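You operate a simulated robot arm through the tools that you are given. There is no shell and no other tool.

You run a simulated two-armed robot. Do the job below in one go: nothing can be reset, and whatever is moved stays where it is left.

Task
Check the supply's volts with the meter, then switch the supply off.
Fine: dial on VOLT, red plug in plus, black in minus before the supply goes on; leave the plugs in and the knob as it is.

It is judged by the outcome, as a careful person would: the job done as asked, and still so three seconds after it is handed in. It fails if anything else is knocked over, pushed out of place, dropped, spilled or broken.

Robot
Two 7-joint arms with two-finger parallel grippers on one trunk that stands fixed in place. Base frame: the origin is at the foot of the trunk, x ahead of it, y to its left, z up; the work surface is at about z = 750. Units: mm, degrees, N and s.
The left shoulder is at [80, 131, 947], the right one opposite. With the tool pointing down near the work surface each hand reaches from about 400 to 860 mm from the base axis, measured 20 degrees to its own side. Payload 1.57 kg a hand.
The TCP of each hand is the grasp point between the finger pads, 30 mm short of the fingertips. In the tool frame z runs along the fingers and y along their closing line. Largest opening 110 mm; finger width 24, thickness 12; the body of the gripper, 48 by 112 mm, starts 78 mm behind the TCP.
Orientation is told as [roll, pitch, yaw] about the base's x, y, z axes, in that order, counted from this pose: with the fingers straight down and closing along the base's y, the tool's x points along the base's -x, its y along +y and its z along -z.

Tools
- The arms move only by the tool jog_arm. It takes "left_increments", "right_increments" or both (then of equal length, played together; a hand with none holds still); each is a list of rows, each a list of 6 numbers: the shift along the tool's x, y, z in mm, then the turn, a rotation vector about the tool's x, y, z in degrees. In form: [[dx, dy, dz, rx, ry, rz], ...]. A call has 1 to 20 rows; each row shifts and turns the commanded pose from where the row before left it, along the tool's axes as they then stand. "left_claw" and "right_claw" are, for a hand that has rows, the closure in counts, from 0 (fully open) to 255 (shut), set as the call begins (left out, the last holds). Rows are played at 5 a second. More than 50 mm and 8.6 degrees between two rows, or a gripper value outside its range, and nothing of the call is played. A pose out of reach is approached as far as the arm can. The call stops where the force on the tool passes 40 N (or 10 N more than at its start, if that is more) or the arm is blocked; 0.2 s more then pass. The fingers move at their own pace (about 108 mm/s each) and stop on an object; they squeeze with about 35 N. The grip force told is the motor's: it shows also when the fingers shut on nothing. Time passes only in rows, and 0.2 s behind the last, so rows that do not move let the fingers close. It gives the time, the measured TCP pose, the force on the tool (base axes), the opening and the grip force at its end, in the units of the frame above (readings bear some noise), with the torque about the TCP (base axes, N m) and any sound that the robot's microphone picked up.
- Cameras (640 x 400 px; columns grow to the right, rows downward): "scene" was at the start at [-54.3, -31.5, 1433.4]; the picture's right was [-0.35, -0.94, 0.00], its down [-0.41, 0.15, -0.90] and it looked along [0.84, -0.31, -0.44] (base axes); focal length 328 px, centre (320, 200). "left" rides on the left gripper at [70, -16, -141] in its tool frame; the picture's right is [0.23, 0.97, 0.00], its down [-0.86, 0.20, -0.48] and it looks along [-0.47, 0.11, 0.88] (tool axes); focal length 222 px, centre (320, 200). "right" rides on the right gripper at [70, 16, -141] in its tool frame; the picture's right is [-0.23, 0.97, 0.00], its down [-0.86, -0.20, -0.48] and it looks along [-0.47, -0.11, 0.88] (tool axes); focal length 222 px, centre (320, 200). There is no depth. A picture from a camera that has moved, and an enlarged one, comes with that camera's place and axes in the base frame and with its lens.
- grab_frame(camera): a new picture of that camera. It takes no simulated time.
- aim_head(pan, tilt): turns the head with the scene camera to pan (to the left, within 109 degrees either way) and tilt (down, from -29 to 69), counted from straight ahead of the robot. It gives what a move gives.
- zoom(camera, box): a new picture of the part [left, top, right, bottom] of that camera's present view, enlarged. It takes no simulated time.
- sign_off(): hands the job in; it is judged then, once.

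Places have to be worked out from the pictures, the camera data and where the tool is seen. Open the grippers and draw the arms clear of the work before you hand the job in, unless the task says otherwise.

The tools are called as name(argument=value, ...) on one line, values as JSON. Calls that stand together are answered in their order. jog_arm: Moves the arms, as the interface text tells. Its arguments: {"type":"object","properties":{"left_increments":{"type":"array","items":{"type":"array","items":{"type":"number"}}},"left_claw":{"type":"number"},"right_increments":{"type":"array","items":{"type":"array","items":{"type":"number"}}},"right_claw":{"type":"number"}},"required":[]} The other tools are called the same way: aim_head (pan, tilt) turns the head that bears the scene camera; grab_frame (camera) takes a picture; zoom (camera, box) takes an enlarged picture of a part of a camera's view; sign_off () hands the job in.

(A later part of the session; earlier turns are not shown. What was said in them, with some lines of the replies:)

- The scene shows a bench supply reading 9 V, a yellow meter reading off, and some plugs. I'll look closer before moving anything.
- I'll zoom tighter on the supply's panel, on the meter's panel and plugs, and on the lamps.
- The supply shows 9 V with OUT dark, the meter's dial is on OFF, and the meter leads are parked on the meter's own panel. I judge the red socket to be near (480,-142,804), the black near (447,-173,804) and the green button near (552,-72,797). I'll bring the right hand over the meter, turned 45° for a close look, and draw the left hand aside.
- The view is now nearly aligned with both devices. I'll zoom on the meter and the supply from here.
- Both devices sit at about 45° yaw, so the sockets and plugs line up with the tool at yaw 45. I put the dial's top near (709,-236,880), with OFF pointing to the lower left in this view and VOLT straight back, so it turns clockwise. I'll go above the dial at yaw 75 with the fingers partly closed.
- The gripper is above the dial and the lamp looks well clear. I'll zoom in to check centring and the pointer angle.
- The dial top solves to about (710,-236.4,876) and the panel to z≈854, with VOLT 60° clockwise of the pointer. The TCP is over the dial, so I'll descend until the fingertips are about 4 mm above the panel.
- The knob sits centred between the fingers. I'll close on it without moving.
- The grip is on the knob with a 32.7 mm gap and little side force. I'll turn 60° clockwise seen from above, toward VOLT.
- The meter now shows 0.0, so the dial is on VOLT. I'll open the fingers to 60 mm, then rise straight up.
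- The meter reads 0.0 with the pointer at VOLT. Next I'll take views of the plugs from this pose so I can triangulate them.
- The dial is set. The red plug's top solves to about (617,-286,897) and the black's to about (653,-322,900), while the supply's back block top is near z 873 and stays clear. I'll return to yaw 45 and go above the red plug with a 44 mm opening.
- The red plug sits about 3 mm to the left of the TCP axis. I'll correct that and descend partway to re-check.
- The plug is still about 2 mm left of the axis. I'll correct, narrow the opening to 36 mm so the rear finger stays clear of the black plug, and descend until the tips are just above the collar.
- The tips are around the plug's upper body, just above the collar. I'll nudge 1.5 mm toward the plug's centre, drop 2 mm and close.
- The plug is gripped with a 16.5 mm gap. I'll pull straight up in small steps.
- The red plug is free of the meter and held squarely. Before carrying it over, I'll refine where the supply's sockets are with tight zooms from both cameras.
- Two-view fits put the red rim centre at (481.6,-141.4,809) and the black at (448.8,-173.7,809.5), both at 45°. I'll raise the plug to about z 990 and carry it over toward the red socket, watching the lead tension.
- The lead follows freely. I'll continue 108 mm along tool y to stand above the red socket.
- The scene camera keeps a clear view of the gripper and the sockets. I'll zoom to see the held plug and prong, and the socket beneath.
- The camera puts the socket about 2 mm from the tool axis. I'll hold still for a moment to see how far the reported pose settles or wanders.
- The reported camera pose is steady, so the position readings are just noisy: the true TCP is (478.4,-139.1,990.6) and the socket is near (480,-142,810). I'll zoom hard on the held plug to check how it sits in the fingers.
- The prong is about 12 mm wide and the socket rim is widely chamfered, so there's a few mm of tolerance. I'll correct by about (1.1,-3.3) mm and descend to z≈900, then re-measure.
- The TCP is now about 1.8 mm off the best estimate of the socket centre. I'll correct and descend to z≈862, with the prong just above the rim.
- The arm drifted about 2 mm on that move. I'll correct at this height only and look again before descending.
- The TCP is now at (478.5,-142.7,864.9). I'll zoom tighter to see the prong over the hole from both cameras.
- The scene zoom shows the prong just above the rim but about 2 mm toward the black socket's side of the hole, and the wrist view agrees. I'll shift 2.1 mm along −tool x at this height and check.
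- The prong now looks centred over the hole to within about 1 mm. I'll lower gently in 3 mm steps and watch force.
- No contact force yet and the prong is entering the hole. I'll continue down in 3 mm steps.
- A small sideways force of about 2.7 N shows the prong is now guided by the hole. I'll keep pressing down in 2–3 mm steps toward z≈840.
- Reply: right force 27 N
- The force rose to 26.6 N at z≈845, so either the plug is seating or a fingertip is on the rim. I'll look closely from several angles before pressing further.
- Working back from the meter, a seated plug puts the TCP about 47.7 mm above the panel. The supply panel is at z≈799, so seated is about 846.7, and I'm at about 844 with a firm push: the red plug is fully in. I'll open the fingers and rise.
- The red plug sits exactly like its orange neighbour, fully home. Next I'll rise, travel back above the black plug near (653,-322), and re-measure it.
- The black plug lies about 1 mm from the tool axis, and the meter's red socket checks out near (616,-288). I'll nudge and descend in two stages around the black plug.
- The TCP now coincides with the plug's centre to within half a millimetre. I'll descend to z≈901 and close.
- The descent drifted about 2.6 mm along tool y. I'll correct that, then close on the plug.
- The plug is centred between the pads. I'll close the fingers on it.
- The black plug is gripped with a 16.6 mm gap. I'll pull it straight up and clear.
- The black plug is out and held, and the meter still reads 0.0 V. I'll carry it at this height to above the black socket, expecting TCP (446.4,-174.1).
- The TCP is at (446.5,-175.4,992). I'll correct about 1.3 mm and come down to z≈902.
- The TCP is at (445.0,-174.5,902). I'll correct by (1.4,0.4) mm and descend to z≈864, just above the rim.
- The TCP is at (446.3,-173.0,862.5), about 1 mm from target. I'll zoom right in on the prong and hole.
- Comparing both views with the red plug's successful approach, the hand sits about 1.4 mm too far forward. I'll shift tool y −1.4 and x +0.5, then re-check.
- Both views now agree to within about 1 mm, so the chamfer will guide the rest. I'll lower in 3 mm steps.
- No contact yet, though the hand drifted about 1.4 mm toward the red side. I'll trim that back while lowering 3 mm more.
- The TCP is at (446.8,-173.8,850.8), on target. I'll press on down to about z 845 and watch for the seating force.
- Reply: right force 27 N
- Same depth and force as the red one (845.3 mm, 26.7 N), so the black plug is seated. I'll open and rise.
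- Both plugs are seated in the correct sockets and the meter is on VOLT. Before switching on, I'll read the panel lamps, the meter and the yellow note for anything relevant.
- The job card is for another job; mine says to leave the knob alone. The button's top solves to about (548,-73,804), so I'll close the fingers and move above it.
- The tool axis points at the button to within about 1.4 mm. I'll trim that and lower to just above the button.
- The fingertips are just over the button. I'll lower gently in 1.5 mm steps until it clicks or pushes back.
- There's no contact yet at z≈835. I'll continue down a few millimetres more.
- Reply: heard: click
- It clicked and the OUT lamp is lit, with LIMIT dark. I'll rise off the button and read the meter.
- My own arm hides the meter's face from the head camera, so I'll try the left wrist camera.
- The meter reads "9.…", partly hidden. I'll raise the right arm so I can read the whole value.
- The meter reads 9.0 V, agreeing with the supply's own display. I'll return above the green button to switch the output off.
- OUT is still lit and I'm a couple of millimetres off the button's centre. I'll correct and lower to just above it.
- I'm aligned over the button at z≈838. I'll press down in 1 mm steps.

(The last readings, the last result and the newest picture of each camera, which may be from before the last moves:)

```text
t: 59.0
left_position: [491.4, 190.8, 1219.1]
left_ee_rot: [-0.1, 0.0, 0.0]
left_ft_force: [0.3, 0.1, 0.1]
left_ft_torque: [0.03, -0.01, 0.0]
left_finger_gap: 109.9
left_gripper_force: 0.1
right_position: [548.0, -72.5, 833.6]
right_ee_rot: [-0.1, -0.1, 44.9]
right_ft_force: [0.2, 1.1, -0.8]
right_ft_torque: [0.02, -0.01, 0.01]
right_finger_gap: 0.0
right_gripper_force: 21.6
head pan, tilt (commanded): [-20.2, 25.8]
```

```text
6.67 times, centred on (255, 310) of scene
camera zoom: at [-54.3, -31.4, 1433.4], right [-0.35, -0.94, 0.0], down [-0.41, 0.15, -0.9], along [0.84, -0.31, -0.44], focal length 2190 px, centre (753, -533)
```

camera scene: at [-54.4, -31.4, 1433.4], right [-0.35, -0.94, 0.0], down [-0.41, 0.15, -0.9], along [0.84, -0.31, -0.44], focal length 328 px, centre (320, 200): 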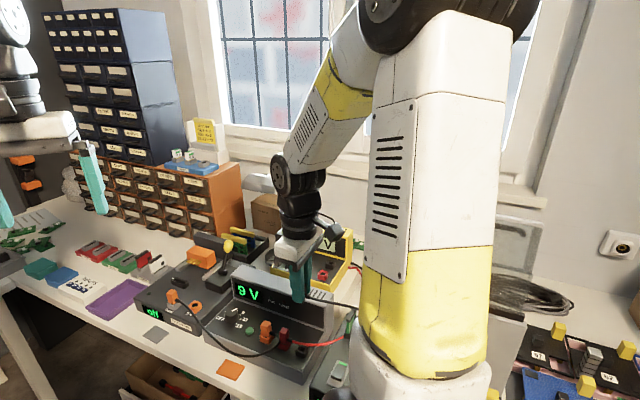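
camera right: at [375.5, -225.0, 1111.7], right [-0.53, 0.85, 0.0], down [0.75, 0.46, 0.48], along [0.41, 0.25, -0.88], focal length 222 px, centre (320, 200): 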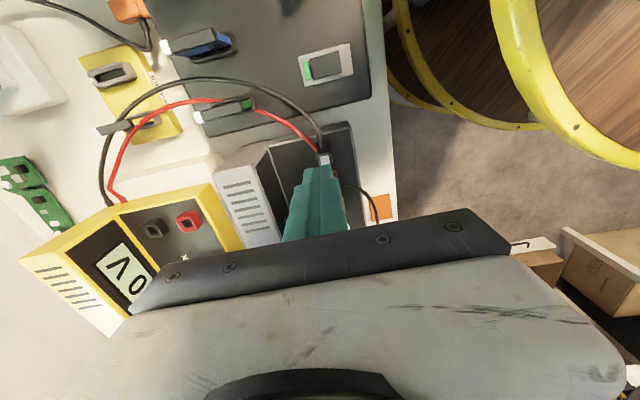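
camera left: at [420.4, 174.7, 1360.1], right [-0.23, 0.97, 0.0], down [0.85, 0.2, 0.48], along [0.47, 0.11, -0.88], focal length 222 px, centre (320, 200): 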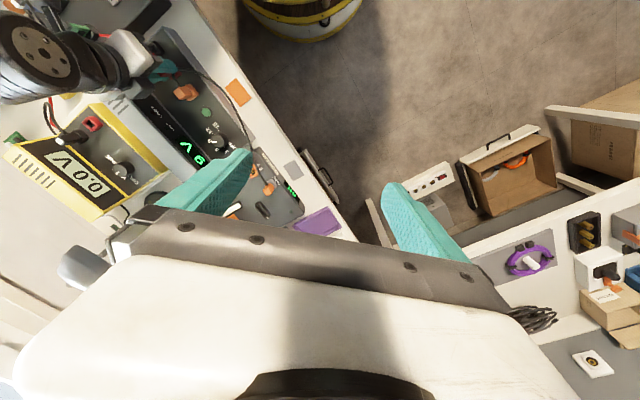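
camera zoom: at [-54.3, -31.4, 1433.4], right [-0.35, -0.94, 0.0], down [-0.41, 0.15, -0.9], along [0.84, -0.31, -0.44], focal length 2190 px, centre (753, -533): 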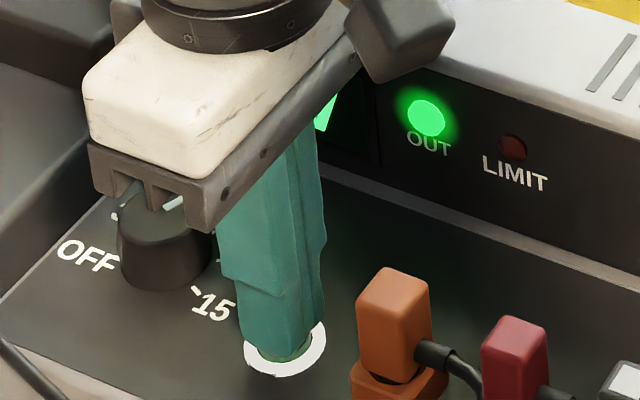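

OUT is still lit at z≈833.6, just short of where it clicked before. I'll press on in 1 mm steps.

jog_arm(right_increments=[[0, 0, 1, 0, 0, 0], [0, 0, 1, 0, 0, 0]])

zoom(camera="scene", box=[220, 280, 290, 340])

```text
t: 59.6
left_position: [491.1, 190.9, 1219.7]
left_ee_rot: [0.0, 0.1, 0.0]
left_ft_force: [-0.3, 0.9, -0.2]
left_ft_torque: [-0.03, 0.02, 0.01]
left_finger_gap: 110.0
left_gripper_force: 0.1
right_position: [548.7, -73.0, 831.5]
right_ee_rot: [0.1, 0.0, 44.9]
right_ft_force: [0.1, -1.2, 1.6]
right_ft_torque: [-0.02, 0.03, -0.02]
right_finger_gap: 0.0
right_gripper_force: 20.9
head pan, tilt (commanded): [-20.2, 25.8]
heard: click
```

```text
6.67 times, centred on (255, 310) of scene
camera zoom: at [-54.4, -31.4, 1433.4], right [-0.35, -0.94, 0.0], down [-0.41, 0.15, -0.9], along [0.84, -0.31, -0.44], focal length 2190 px, centre (753, -533)
```

zoom: 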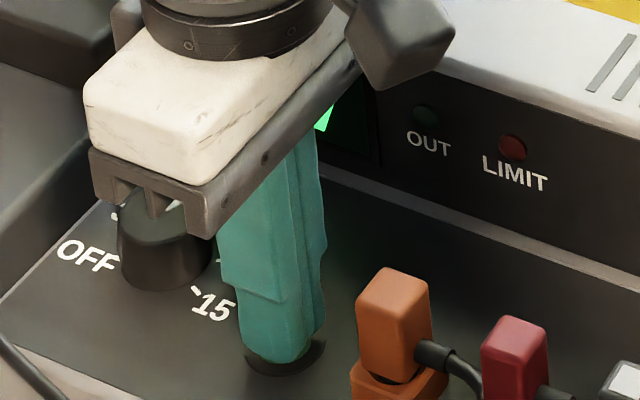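

It clicked and OUT is dark, so the supply's output is off. I'll rise straight up off the button first.

jog_arm(right_increments=[[0, 0, -5, 0, 0, 0], [0, 0, -15, 0, 0, 0], [0, 0, -30, 0, 0, 0], [0, 0, -40, 0, 0, 0], [0, 0, -40, 0, 0, 0], [0, 0, -40, 0, 0, 0], [0, 0, -40, 0, 0, 0], [0, 0, 0, 0, 0, 0]])

grab_frame(camera="scene")

```text
t: 61.4
left_position: [491.1, 190.6, 1219.8]
left_ee_rot: [-0.1, 0.0, 0.1]
left_ft_force: [0.8, 0.0, -0.9]
left_ft_torque: [0.0, -0.01, -0.04]
left_finger_gap: 110.0
left_gripper_force: 0.2
right_position: [546.2, -72.6, 1041.1]
right_ee_rot: [0.0, 0.1, 45.0]
right_ft_force: [0.3, 0.4, -0.6]
right_ft_torque: [-0.01, -0.03, -0.01]
right_finger_gap: 0.0
right_gripper_force: 21.4
head pan, tilt (commanded): [-20.2, 25.8]
```

```text
taken
camera scene: at [-54.3, -31.4, 1433.4], right [-0.35, -0.94, 0.0], down [-0.41, 0.15, -0.9], along [0.84, -0.31, -0.44], focal length 328 px, centre (320, 200)
```

scene: 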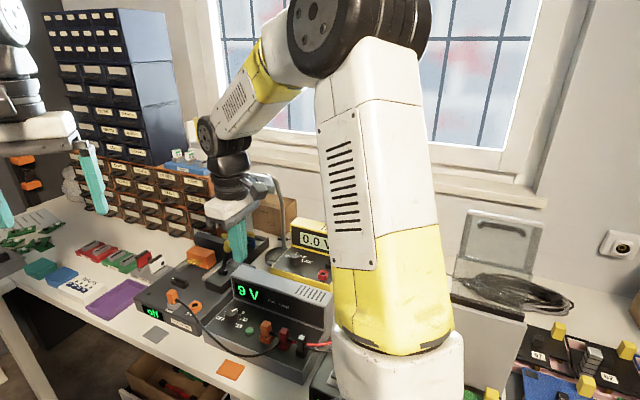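

The meter is back to 0.0 V, OUT is dark and the knob is untouched. I'll draw the right arm back to its starting area and open the gripper.

jog_arm(right_increments=[[32.8, -26.5, -7.8, 0, 0, 0], [32.8, -26.5, -7.8, 0, 0, 0], [32.8, -26.5, -7.8, 0, 0, 0], [32.8, -26.5, -7.8, 0, 0, 0], [32.8, -26.5, -7.8, 0, 0, 0], [32.8, -26.5, -7.8, 0, 0, 0], [32.8, -26.5, -7.8, 0, 0, 0], [32.8, -26.5, -7.8, 0, 0, 0], [32.8, -26.5, -7.8, 0, 0, 0], [0, 0, 0, 0, 0, 7.5], [0, 0, 0, 0, 0, 7.5], [0, 0, 0, 0, 0, 7.5], [0, 0, 0, 0, 0, 7.5], [0, 0, 0, 0, 0, 7.5], [0, 0, 0, 0, 0, 7.5], [0, 0, 0, 0, 0, 0]])

jog_arm(right_increments=[[0, 0, 0, 0, 0, 0], [0, 0, 0, 0, 0, 0], [0, 0, 0, 0, 0, 0], [0, 0, 0, 0, 0, 0]], right_claw=0)

grab_frame(camera="scene")

zoom(camera="scene", box=[120, 210, 380, 390])

zoom(camera="left", box=[0, 0, 260, 220])

```text
t: 64.8
left_position: [491.8, 189.5, 1218.9]
left_ee_rot: [0.0, 0.0, 0.0]
left_ft_force: [-1.3, -0.5, 0.8]
left_ft_torque: [-0.02, 0.0, -0.02]
left_finger_gap: 110.0
left_gripper_force: 0.1
right_position: [508.7, -449.0, 1110.6]
right_ee_rot: [0.0, 0.0, -0.1]
right_ft_force: [0.2, -0.3, 0.0]
right_ft_torque: [-0.02, -0.02, 0.0]
right_finger_gap: 0.2
right_gripper_force: 21.6
head pan, tilt (commanded): [-20.2, 25.8]
```

```text
t: 65.8
left_position: [491.1, 191.8, 1219.3]
left_ee_rot: [-0.1, -0.1, 0.0]
left_ft_force: [0.3, 0.0, -0.2]
left_ft_torque: [0.06, -0.01, -0.01]
left_finger_gap: 109.8
left_gripper_force: 0.0
right_position: [507.4, -447.5, 1111.3]
right_ee_rot: [0.0, 0.0, -0.1]
right_ft_force: [-0.6, -0.1, 0.2]
right_ft_torque: [0.0, 0.01, 0.01]
right_finger_gap: 110.2
right_gripper_force: 0.1
head pan, tilt (commanded): [-20.2, 25.8]
```

```text
taken
camera scene: at [-54.3, -31.4, 1433.4], right [-0.35, -0.94, 0.0], down [-0.41, 0.15, -0.9], along [0.84, -0.31, -0.44], focal length 328 px, centre (320, 200)
```

scene: 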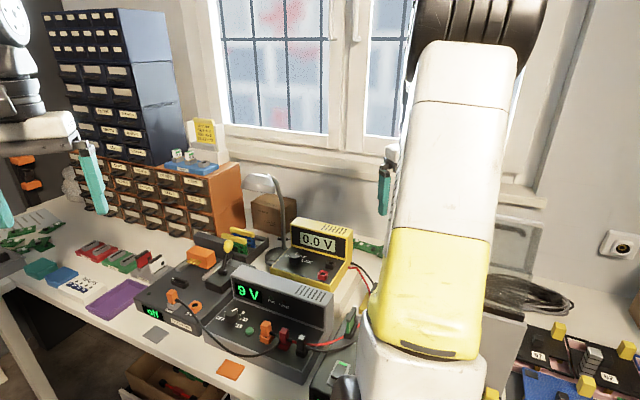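

```text
2.22 times, centred on (250, 300) of scene
camera zoom: at [-54.3, -31.4, 1433.4], right [-0.35, -0.94, 0.0], down [-0.41, 0.15, -0.9], along [0.84, -0.31, -0.44], focal length 730 px, centre (476, -22)
```

zoom: 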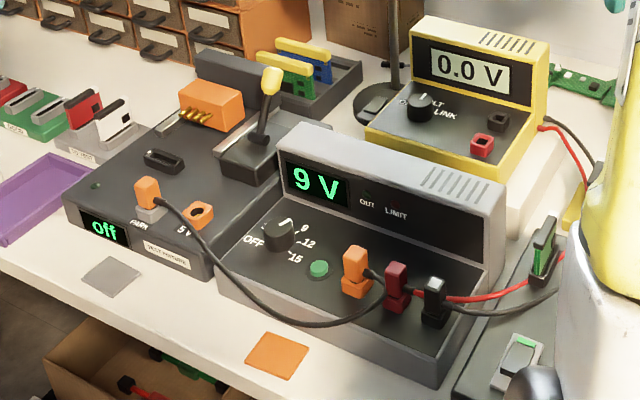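

```text
1.82 times, centred on (130, 110) of left
camera zoom: at [421.1, 174.5, 1359.9], right [-0.23, 0.97, 0.0], down [0.86, 0.2, 0.48], along [0.47, 0.11, -0.88], focal length 404 px, centre (666, 364)
```

zoom: 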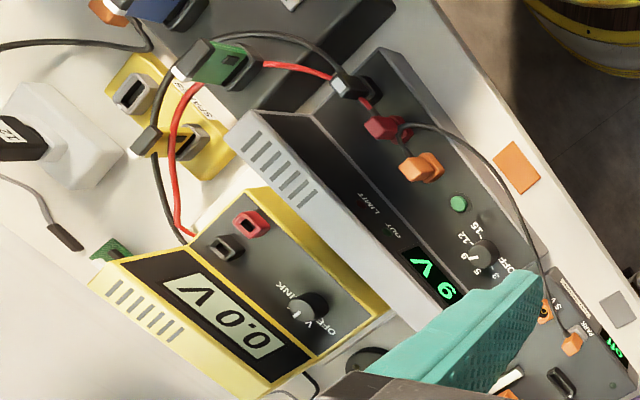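

The supply's OUT lamp is dark, both plugs are seated, the knob is still at 9 and the meter is on VOLT. Nothing else has moved, both grippers are open and the arms are clear, so I'm handing the job in.

sign_off()

```text
The job is handed in.
```

The supply measured **9.0 V** on the meter, matching the 9 V on its own display, and its output is now off.

- **Order:** I set the meter to VOLT, put the red plug in plus and the black in minus, and only then switched the output on. I took the red and black sockets as plus and minus by their colour, as I saw no + or − marks.
- **Switching:** I used the green button both times. The OUT lamp lit, then went dark, and the meter dropped back to 0.0 V. LIMIT stayed dark while it was on.
- **How it was left:** Both plugs are still in, the knob is untouched, and the supply's display still shows 9 V. The meter is still on VOLT.

In the last pictures nothing else had moved, both grippers were open, and the arms were clear of the work.
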